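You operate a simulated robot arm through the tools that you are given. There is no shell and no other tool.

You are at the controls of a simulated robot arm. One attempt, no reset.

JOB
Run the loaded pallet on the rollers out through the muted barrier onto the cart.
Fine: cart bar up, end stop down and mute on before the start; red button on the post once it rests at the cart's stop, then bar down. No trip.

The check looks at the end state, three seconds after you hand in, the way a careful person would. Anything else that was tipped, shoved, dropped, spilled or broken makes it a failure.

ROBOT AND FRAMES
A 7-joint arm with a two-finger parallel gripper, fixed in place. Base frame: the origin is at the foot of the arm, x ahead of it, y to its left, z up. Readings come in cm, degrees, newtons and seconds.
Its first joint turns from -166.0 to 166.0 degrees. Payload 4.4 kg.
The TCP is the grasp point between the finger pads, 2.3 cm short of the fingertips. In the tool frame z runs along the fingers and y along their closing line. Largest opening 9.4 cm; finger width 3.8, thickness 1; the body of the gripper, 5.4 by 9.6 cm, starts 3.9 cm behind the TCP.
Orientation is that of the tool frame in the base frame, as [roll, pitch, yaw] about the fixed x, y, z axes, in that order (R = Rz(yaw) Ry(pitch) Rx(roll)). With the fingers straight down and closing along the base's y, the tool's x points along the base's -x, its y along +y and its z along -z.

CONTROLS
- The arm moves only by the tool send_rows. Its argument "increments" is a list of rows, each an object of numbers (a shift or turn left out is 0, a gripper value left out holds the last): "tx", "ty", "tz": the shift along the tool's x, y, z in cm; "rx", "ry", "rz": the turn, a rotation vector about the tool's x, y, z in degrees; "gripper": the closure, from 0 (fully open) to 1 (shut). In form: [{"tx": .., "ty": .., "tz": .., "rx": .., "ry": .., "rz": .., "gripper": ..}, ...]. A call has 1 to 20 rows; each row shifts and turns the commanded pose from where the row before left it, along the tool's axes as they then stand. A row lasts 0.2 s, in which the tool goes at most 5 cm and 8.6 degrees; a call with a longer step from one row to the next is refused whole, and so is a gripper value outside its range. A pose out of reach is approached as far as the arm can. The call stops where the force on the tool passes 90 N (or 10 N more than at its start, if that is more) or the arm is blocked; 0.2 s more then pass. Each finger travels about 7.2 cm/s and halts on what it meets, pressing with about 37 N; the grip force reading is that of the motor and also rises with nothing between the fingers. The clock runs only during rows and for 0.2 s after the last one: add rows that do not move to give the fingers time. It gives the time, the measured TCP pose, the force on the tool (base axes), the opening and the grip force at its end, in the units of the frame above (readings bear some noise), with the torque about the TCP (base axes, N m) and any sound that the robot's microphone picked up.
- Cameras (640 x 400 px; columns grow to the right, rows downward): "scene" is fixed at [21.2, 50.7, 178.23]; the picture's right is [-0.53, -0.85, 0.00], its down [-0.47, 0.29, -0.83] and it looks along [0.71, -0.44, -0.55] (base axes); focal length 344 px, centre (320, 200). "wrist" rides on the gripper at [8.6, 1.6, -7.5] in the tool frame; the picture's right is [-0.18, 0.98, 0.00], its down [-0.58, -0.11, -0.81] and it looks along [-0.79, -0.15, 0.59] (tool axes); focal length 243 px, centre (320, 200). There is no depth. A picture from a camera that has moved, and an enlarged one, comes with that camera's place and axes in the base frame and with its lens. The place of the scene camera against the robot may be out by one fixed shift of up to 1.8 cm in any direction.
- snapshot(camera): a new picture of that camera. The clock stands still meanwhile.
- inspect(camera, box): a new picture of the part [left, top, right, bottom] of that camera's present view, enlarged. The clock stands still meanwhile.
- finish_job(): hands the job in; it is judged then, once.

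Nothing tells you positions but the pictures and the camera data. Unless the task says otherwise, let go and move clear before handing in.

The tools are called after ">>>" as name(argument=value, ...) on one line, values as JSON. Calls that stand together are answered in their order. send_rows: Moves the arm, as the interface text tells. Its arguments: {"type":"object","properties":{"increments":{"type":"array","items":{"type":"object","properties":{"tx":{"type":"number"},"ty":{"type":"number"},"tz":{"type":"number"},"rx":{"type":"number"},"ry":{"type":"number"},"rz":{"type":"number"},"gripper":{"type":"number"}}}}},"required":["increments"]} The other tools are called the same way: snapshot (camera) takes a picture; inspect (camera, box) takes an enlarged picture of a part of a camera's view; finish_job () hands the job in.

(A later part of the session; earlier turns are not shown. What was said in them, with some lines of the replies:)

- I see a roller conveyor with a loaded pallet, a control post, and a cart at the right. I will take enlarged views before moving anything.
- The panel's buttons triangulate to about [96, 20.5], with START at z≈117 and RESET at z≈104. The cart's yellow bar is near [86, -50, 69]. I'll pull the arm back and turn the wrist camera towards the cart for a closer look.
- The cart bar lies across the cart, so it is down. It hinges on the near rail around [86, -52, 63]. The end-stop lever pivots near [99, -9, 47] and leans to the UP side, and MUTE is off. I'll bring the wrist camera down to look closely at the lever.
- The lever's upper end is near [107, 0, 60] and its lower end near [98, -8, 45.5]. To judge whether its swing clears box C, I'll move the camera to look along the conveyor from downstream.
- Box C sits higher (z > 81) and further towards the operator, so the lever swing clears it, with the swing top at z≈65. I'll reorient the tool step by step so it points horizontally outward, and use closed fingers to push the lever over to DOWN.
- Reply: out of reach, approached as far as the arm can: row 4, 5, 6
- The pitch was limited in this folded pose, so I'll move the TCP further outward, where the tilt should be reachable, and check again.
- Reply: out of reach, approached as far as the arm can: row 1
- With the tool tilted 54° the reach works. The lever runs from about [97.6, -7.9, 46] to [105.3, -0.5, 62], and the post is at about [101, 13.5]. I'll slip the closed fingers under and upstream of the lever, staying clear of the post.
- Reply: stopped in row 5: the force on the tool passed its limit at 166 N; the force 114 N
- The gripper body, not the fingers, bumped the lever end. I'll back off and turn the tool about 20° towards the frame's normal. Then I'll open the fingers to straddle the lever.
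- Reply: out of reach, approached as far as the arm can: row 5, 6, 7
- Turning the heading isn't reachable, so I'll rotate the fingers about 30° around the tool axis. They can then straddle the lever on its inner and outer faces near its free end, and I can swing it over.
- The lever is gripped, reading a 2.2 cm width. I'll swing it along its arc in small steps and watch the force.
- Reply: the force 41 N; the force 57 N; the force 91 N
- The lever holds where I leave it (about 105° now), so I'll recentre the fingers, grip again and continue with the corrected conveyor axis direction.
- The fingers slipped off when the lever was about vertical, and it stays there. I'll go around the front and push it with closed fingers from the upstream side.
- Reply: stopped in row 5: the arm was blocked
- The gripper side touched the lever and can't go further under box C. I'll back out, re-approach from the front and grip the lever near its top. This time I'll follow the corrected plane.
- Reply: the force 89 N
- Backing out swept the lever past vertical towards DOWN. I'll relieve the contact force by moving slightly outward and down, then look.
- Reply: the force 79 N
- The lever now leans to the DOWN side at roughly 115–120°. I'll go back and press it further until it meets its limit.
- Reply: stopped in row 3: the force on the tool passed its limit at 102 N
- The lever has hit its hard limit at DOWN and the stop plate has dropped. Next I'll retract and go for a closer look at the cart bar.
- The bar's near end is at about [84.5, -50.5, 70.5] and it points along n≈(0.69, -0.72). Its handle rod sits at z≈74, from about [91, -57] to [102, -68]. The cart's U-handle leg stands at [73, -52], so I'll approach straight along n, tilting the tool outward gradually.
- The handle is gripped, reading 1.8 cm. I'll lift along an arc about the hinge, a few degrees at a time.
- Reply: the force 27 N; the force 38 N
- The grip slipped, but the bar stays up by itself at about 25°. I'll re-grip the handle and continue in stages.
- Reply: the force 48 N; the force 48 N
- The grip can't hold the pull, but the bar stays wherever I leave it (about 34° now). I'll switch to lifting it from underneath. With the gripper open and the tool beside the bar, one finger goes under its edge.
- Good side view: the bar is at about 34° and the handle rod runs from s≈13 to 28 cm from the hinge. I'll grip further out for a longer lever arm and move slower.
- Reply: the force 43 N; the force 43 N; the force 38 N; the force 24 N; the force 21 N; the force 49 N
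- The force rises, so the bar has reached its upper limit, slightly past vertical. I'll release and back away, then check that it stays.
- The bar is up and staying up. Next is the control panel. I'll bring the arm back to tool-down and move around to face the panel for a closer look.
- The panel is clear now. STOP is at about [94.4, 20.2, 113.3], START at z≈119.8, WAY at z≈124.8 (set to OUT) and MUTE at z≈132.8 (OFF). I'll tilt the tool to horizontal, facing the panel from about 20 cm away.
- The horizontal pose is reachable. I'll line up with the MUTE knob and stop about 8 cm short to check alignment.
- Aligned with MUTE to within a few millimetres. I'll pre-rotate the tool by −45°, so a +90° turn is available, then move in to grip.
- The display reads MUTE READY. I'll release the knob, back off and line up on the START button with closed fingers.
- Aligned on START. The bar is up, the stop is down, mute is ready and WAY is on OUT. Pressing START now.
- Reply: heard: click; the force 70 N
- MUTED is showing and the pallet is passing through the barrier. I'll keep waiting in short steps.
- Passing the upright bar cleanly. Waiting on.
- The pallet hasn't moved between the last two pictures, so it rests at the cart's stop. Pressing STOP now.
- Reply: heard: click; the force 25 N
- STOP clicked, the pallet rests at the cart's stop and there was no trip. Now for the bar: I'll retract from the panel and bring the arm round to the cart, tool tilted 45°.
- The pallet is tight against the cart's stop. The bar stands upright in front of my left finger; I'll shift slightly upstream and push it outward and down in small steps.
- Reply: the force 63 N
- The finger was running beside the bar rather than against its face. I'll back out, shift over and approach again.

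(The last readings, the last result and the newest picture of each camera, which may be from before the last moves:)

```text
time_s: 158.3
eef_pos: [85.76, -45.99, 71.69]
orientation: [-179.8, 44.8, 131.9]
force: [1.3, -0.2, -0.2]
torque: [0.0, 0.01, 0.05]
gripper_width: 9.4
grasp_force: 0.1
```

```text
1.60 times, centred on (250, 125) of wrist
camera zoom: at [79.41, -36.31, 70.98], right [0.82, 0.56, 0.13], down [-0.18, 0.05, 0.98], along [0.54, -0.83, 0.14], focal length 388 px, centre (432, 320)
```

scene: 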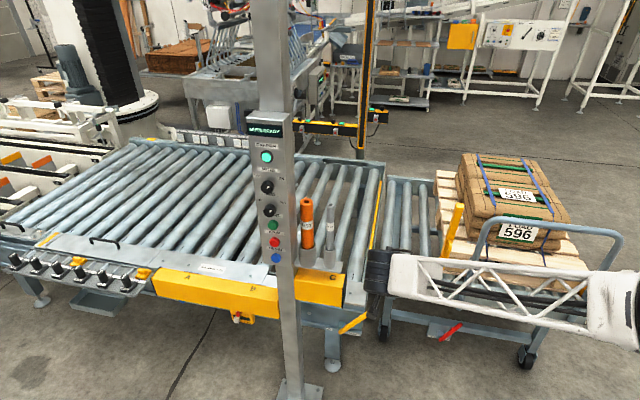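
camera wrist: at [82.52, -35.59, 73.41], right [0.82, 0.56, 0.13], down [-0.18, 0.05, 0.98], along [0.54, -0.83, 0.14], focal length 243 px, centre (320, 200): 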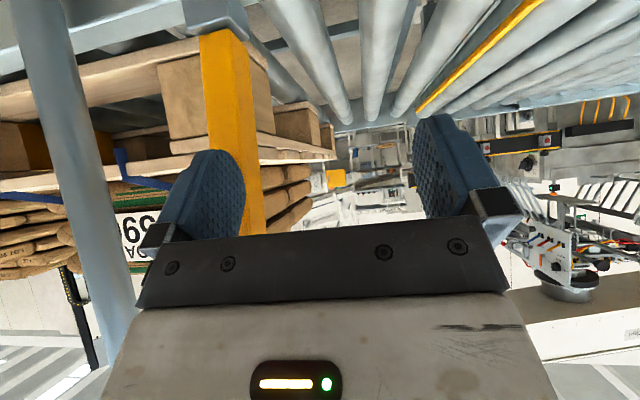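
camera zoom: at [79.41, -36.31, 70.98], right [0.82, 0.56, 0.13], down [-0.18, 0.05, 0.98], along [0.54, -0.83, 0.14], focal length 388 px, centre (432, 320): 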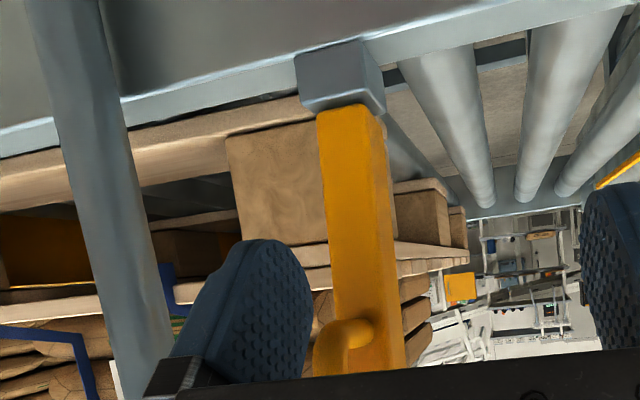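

>>> send_rows(increments=[{"ty": 0.3}, {"tx": -0.7, "tz": 0.7}, {"tx": -0.7, "tz": 0.7}, {"tx": -0.4, "tz": 0.4}, {}])

>>> inspect(camera="wrist", box=[150, 0, 350, 250])

```text
time_s: 159.5
eef_pos: [87.76, -47.77, 71.58]
orientation: [-179.9, 44.9, 132.0]
force: [-0.7, 2.6, -3.1]
torque: [0.14, -0.1, -0.15]
gripper_width: 9.37
grasp_force: 0.1
```

```text
1.60 times, centred on (250, 125) of wrist
camera zoom: at [81.31, -38.0, 70.97], right [0.82, 0.56, 0.13], down [-0.18, 0.05, 0.98], along [0.54, -0.83, 0.14], focal length 388 px, centre (432, 320)
```

zoom: 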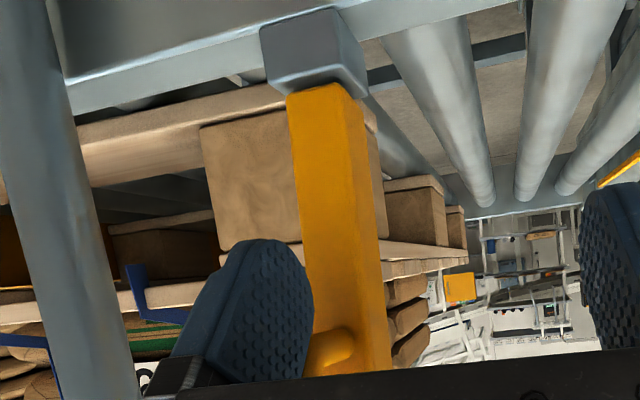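

>>> send_rows(increments=[{"tx": -0.35, "tz": 0.4}, {"tx": -0.35, "tz": 0.4}, {"tx": -0.35, "tz": 0.4}, {"tx": -0.35, "tz": 0.4}, {}])

>>> inspect(camera="wrist", box=[150, 0, 350, 250])

>>> inspect(camera="scene", box=[400, 170, 560, 310])

```text
time_s: 160.7
eef_pos: [89.08, -49.24, 71.55]
orientation: [-179.9, 44.9, 131.9]
force: [-0.6, 0.8, -0.2]
torque: [0.01, -0.01, -0.06]
gripper_width: 9.4
grasp_force: 0.2
```

```text
1.60 times, centred on (250, 125) of wrist
camera zoom: at [82.72, -39.61, 70.87], right [0.82, 0.56, 0.13], down [-0.19, 0.05, 0.98], along [0.54, -0.83, 0.14], focal length 388 px, centre (432, 320)
```

zoom: 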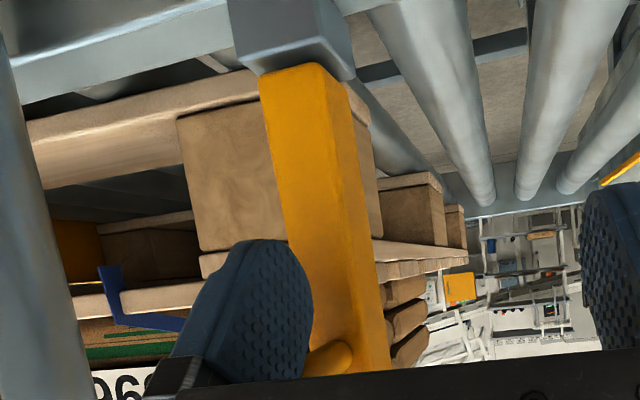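

```text
2.86 times, centred on (480, 240) of scene
camera zoom: at [21.2, 50.7, 178.23], right [-0.53, -0.85, 0.0], down [-0.47, 0.29, -0.83], along [0.71, -0.44, -0.55], focal length 984 px, centre (-137, 86)
```

zoom: 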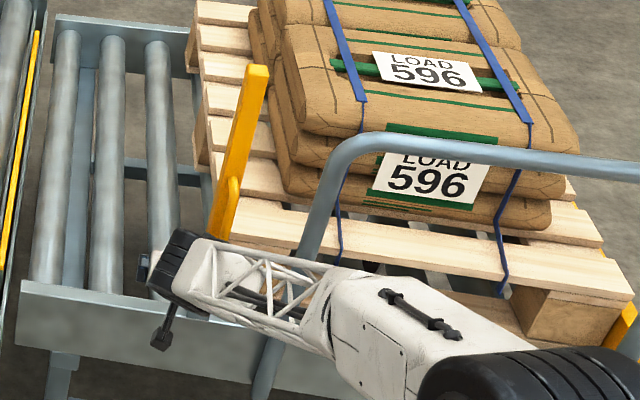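

>>> send_rows(increments=[{"tx": -0.18, "tz": 0.43}, {"tx": -0.18, "tz": 0.43}, {"tx": -0.18, "tz": 0.43}, {"tx": -0.18, "tz": 0.43}, {"tx": -0.12, "tz": 0.41}, {"tx": -0.12, "tz": 0.41}, {"tx": -0.12, "tz": 0.41}, {"tx": -0.12, "tz": 0.41}, {}])

>>> inspect(camera="wrist", box=[150, 0, 350, 250])

>>> inspect(camera="scene", box=[400, 150, 560, 290])

```text
time_s: 162.7
eef_pos: [91.33, -51.67, 69.8]
orientation: [-179.9, 44.9, 131.9]
force: [-0.3, 0.5, 2.4]
torque: [-0.09, 0.03, -0.04]
gripper_width: 9.36
grasp_force: 0.0
```

```text
1.60 times, centred on (250, 125) of wrist
camera zoom: at [84.84, -42.02, 69.26], right [0.82, 0.56, 0.13], down [-0.18, 0.05, 0.98], along [0.54, -0.83, 0.14], focal length 388 px, centre (432, 320)
```

zoom: 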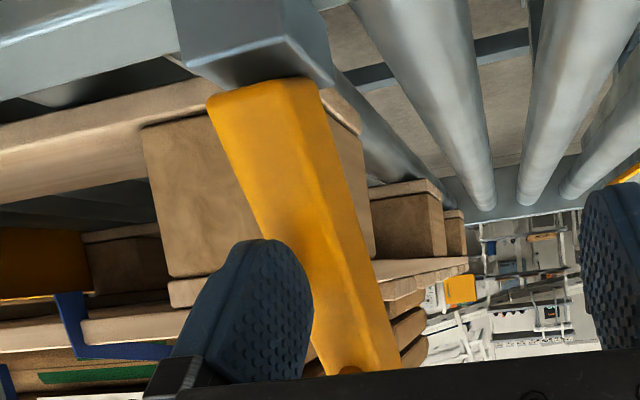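

```text
2.86 times, centred on (480, 220) of scene
camera zoom: at [21.2, 50.7, 178.23], right [-0.53, -0.85, 0.0], down [-0.47, 0.29, -0.83], along [0.71, -0.44, -0.55], focal length 984 px, centre (-137, 143)
```

zoom: 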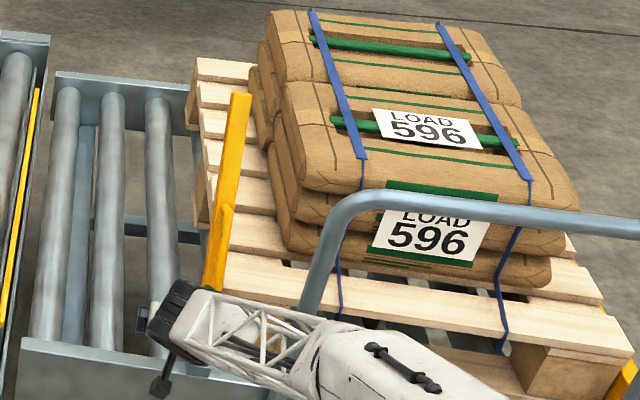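

>>> send_rows(increments=[{"tx": -0.34, "tz": 0.34}, {"tx": -0.34, "tz": 0.34}, {"tx": -0.34, "tz": 0.34}, {"tx": -0.34, "tz": 0.34}, {"tx": -0.23, "tz": 0.34}, {"tx": -0.23, "tz": 0.34}, {"tx": -0.23, "tz": 0.34}, {"tx": -0.23, "tz": 0.34}, {}])

>>> inspect(camera="wrist", box=[150, 0, 350, 250])

>>> inspect(camera="scene", box=[400, 150, 560, 290])

```text
time_s: 164.7
eef_pos: [93.6, -54.25, 69.67]
orientation: [-179.9, 44.9, 131.8]
force: [0.1, -0.1, 0.6]
torque: [-0.02, 0.01, 0.03]
gripper_width: 9.42
grasp_force: 0.0
```

```text
1.60 times, centred on (250, 125) of wrist
camera zoom: at [87.21, -44.68, 68.98], right [0.82, 0.56, 0.13], down [-0.19, 0.05, 0.98], along [0.54, -0.83, 0.14], focal length 388 px, centre (432, 320)
```

zoom: 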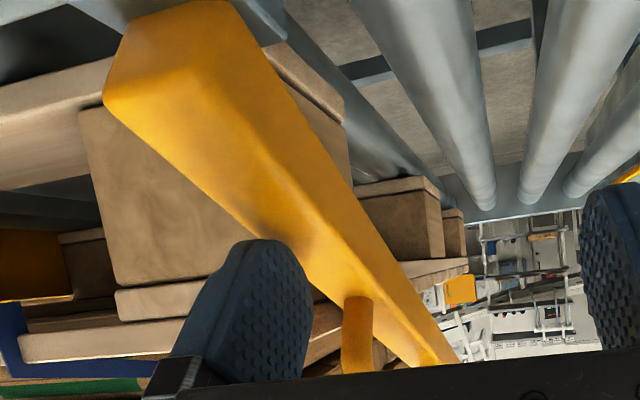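

```text
2.86 times, centred on (480, 220) of scene
camera zoom: at [21.2, 50.7, 178.23], right [-0.53, -0.85, 0.0], down [-0.47, 0.29, -0.83], along [0.71, -0.44, -0.55], focal length 984 px, centre (-137, 143)
```

zoom: 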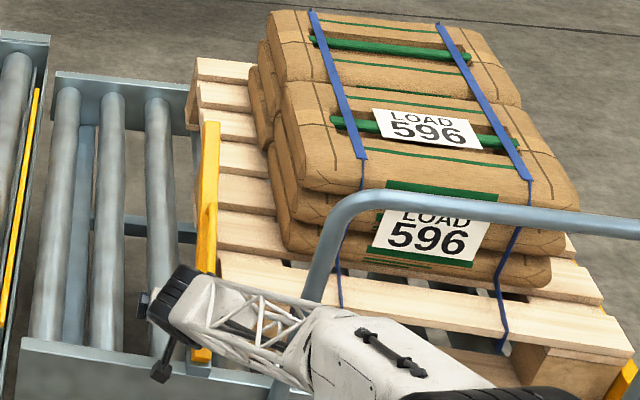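

>>> send_rows(increments=[{"tx": 0.2, "tz": 0.43}, {"tx": 0.2, "tz": 0.43}, {"tx": 0.2, "tz": 0.43}, {"tx": 0.2, "tz": 0.43}, {}])

>>> inspect(camera="wrist", box=[150, 0, 350, 250])

>>> inspect(camera="scene", box=[400, 150, 560, 290])

```text
time_s: 165.9
eef_pos: [94.22, -54.82, 68.36]
orientation: [-180.0, 45.3, 131.8]
force: [-9.4, 12.7, 49.6]
torque: [-1.35, 1.99, -0.76]
gripper_width: 9.39
grasp_force: 0.1
```

```text
1.60 times, centred on (250, 125) of wrist
camera zoom: at [87.78, -45.2, 67.59], right [0.82, 0.56, 0.13], down [-0.19, 0.05, 0.98], along [0.54, -0.83, 0.14], focal length 388 px, centre (432, 320)
```

zoom: 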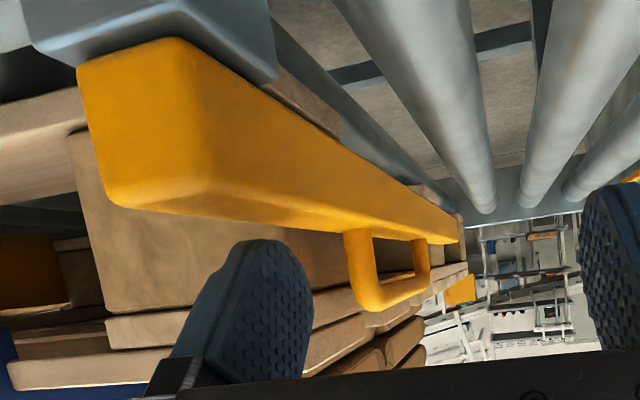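

```text
2.86 times, centred on (480, 220) of scene
camera zoom: at [21.2, 50.7, 178.23], right [-0.53, -0.85, 0.0], down [-0.47, 0.29, -0.83], along [0.71, -0.44, -0.55], focal length 984 px, centre (-137, 143)
```

zoom: 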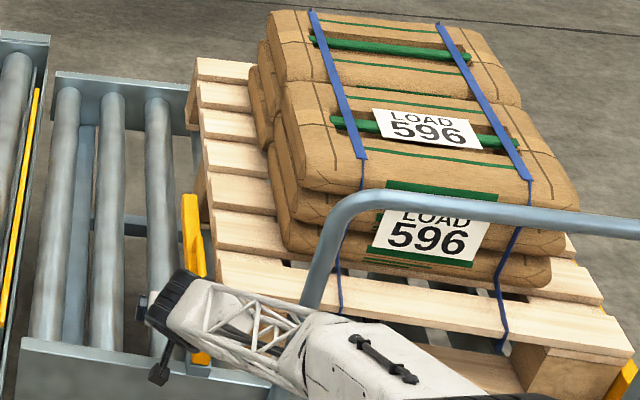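

The bar is down; the tip is back at its original place and the push now meets a hard limit. I'll back the arm off and check everything.

>>> send_rows(increments=[{"tx": -1.2, "tz": -1.2}, {"tx": -1.5, "tz": -1.5}, {"tz": -3}, {"tz": -3.5}, {"tz": -3.5}, {"tz": -3.5}, {"tz": -3.5}, {"tz": -3.5}, {"tz": -3.5}, {}])

>>> snapshot(camera="wrist")

>>> snapshot(camera="scene")

>>> inspect(camera="scene", box=[220, 90, 340, 290])

```text
time_s: 168.1
eef_pos: [82.82, -41.92, 88.7]
orientation: [-179.9, 44.9, 131.9]
force: [0.1, 0.1, 0.0]
torque: [0.01, -0.01, -0.03]
gripper_width: 9.43
grasp_force: 0.0
```

```text
taken
camera wrist: at [76.3, -32.36, 88.02], right [0.82, 0.56, 0.13], down [-0.19, 0.05, 0.98], along [0.54, -0.83, 0.14], focal length 243 px, centre (320, 200)
```

wrist: 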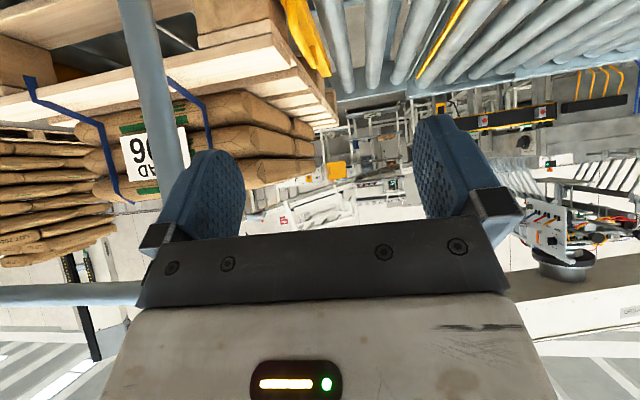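

```text
taken
```

scene: 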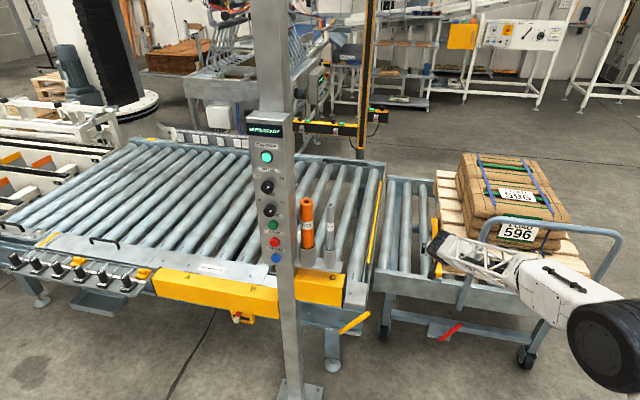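

```text
2.00 times, centred on (280, 190) of scene
camera zoom: at [21.2, 50.7, 178.23], right [-0.53, -0.85, 0.0], down [-0.47, 0.29, -0.83], along [0.71, -0.44, -0.55], focal length 689 px, centre (400, 220)
```

zoom: 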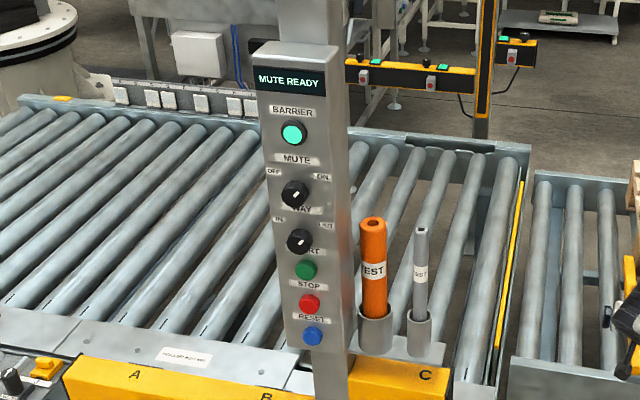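

>>> send_rows(increments=[{"tz": -4}, {"tz": -4}, {"tz": -4}, {"tz": -4}, {"tz": -4}, {"tx": -3, "ty": 1}, {"tx": -3, "ty": 1}, {"tx": -3, "ty": 1}, {"tx": -3, "ty": 1}, {"tz": -4}, {"tz": -4}, {"tz": -3}, {}])

>>> snapshot(camera="scene")

>>> inspect(camera="scene", box=[390, 140, 640, 310])

>>> inspect(camera="scene", box=[400, 190, 480, 290])

>>> inspect(camera="scene", box=[290, 260, 400, 350])

```text
time_s: 170.9
eef_pos: [76.94, -29.38, 119.2]
orientation: [-179.9, 44.9, 131.8]
force: [0.5, 0.2, 0.1]
torque: [0.02, -0.05, 0.02]
gripper_width: 9.36
grasp_force: 0.0
```

```text
taken
```

scene: 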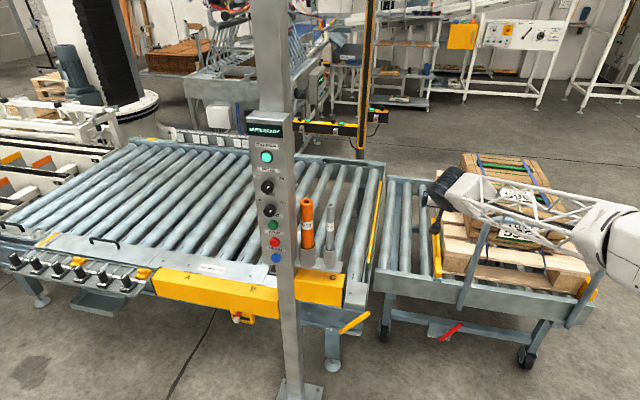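

```text
2.35 times, centred on (515, 225) of scene
camera zoom: at [21.2, 50.7, 178.23], right [-0.53, -0.85, 0.0], down [-0.47, 0.29, -0.83], along [0.71, -0.44, -0.55], focal length 811 px, centre (-139, 141)
```

zoom: 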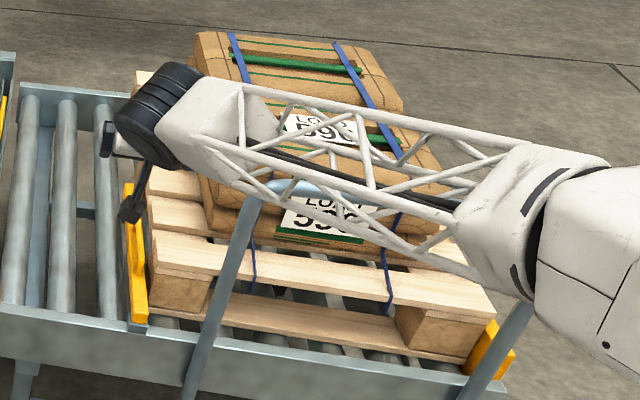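

```text
4.00 times, centred on (440, 240) of scene
camera zoom: at [21.2, 50.7, 178.23], right [-0.53, -0.85, 0.0], down [-0.47, 0.29, -0.83], along [0.71, -0.44, -0.55], focal length 1378 px, centre (-160, 40)
```

zoom: 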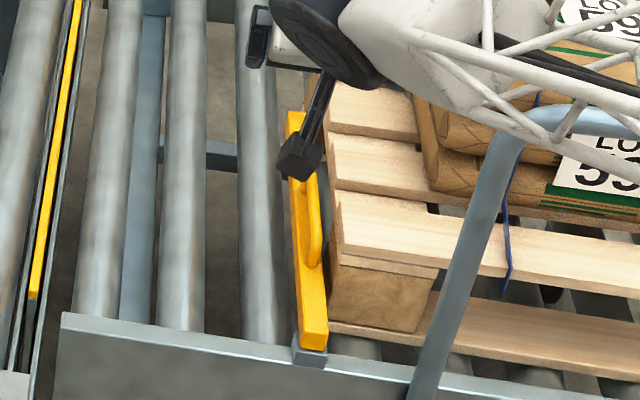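

```text
4.44 times, centred on (345, 305) of scene
camera zoom: at [21.2, 50.7, 178.23], right [-0.53, -0.85, 0.0], down [-0.47, 0.29, -0.83], along [0.71, -0.44, -0.55], focal length 1531 px, centre (209, -267)
```

zoom: 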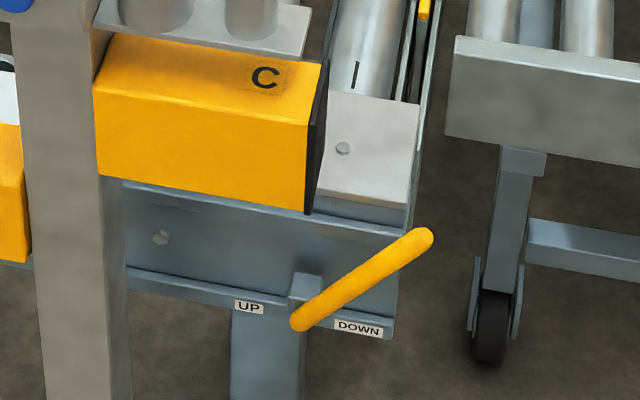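

>>> send_rows(increments=[{"tx": 0.91, "ty": 1.15, "tz": -3.56}, {"tx": 0.91, "ty": 1.15, "tz": -3.56}, {"tx": 0.91, "ty": 1.15, "tz": -3.56}, {"tx": 0.91, "ty": 1.15, "tz": -3.56}, {"tx": 0.91, "ty": 1.15, "tz": -3.56}, {"tx": 0.91, "ty": 1.15, "tz": -3.56}, {"tx": 0.91, "ty": 1.15, "tz": -3.56}, {"tx": 0.91, "ty": 1.15, "tz": -3.56}, {}])

>>> snapshot(camera="scene")

>>> inspect(camera="scene", box=[390, 140, 640, 310])

```text
time_s: 172.9
eef_pos: [66.92, -4.48, 134.16]
orientation: [-180.0, 44.9, 131.8]
force: [0.4, -0.4, -0.1]
torque: [0.01, 0.03, 0.01]
gripper_width: 9.42
grasp_force: 0.0
```

```text
taken
```

scene: 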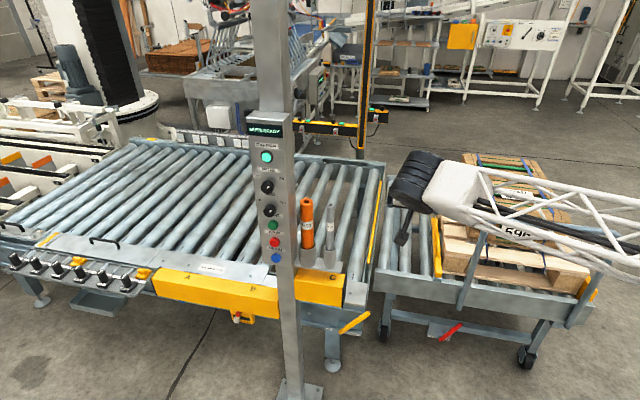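

```text
2.35 times, centred on (515, 225) of scene
camera zoom: at [21.2, 50.7, 178.23], right [-0.53, -0.85, 0.0], down [-0.47, 0.29, -0.83], along [0.71, -0.44, -0.55], focal length 811 px, centre (-139, 141)
```

zoom: 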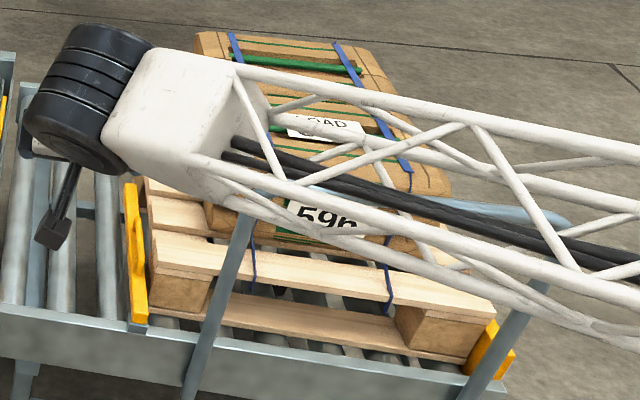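

The pallet rests at the cart's stop with the bar down behind it. The end stop is down, the line is stopped and the panel shows MUTE READY with the barrier lamp unchanged. The arm is clear, so I'm handing in.

>>> finish_job()

```text
The job is handed in.
```

The loaded pallet is on the cart, resting at the cart's stop, and I've handed the job in. The barrier never showed a trip. The panel read MUTED as the pallet passed through and MUTE READY afterwards.

- **Before the start:** I raised the cart bar, put the end stop down to its hard limit and turned mute on, so the panel showed MUTE READY. WAY was already on OUT.
- **Run:** I pressed START, and the pallet ran out until it stopped moving at the cart's stop. I then pressed the red button and heard it click.
- **After:** I pushed the bar back down behind the pallet. It sits where it was at the start, against its limit. The pallet ended about 1 cm clear of the bar, by my estimate.

Some contacts along the way were rougher than planned:
- **End-stop lever:** The gripper bumped it once at 166 N and pressed it against its limit at 102 N. I also brushed it again while repositioning.
- **Cart bar:** I lost my grip on its handle twice while lifting it, and a finger pushed against its side once.

I saw no damage or shifted parts in the pictures. I left mute on, since the job didn't ask for it to be turned off.
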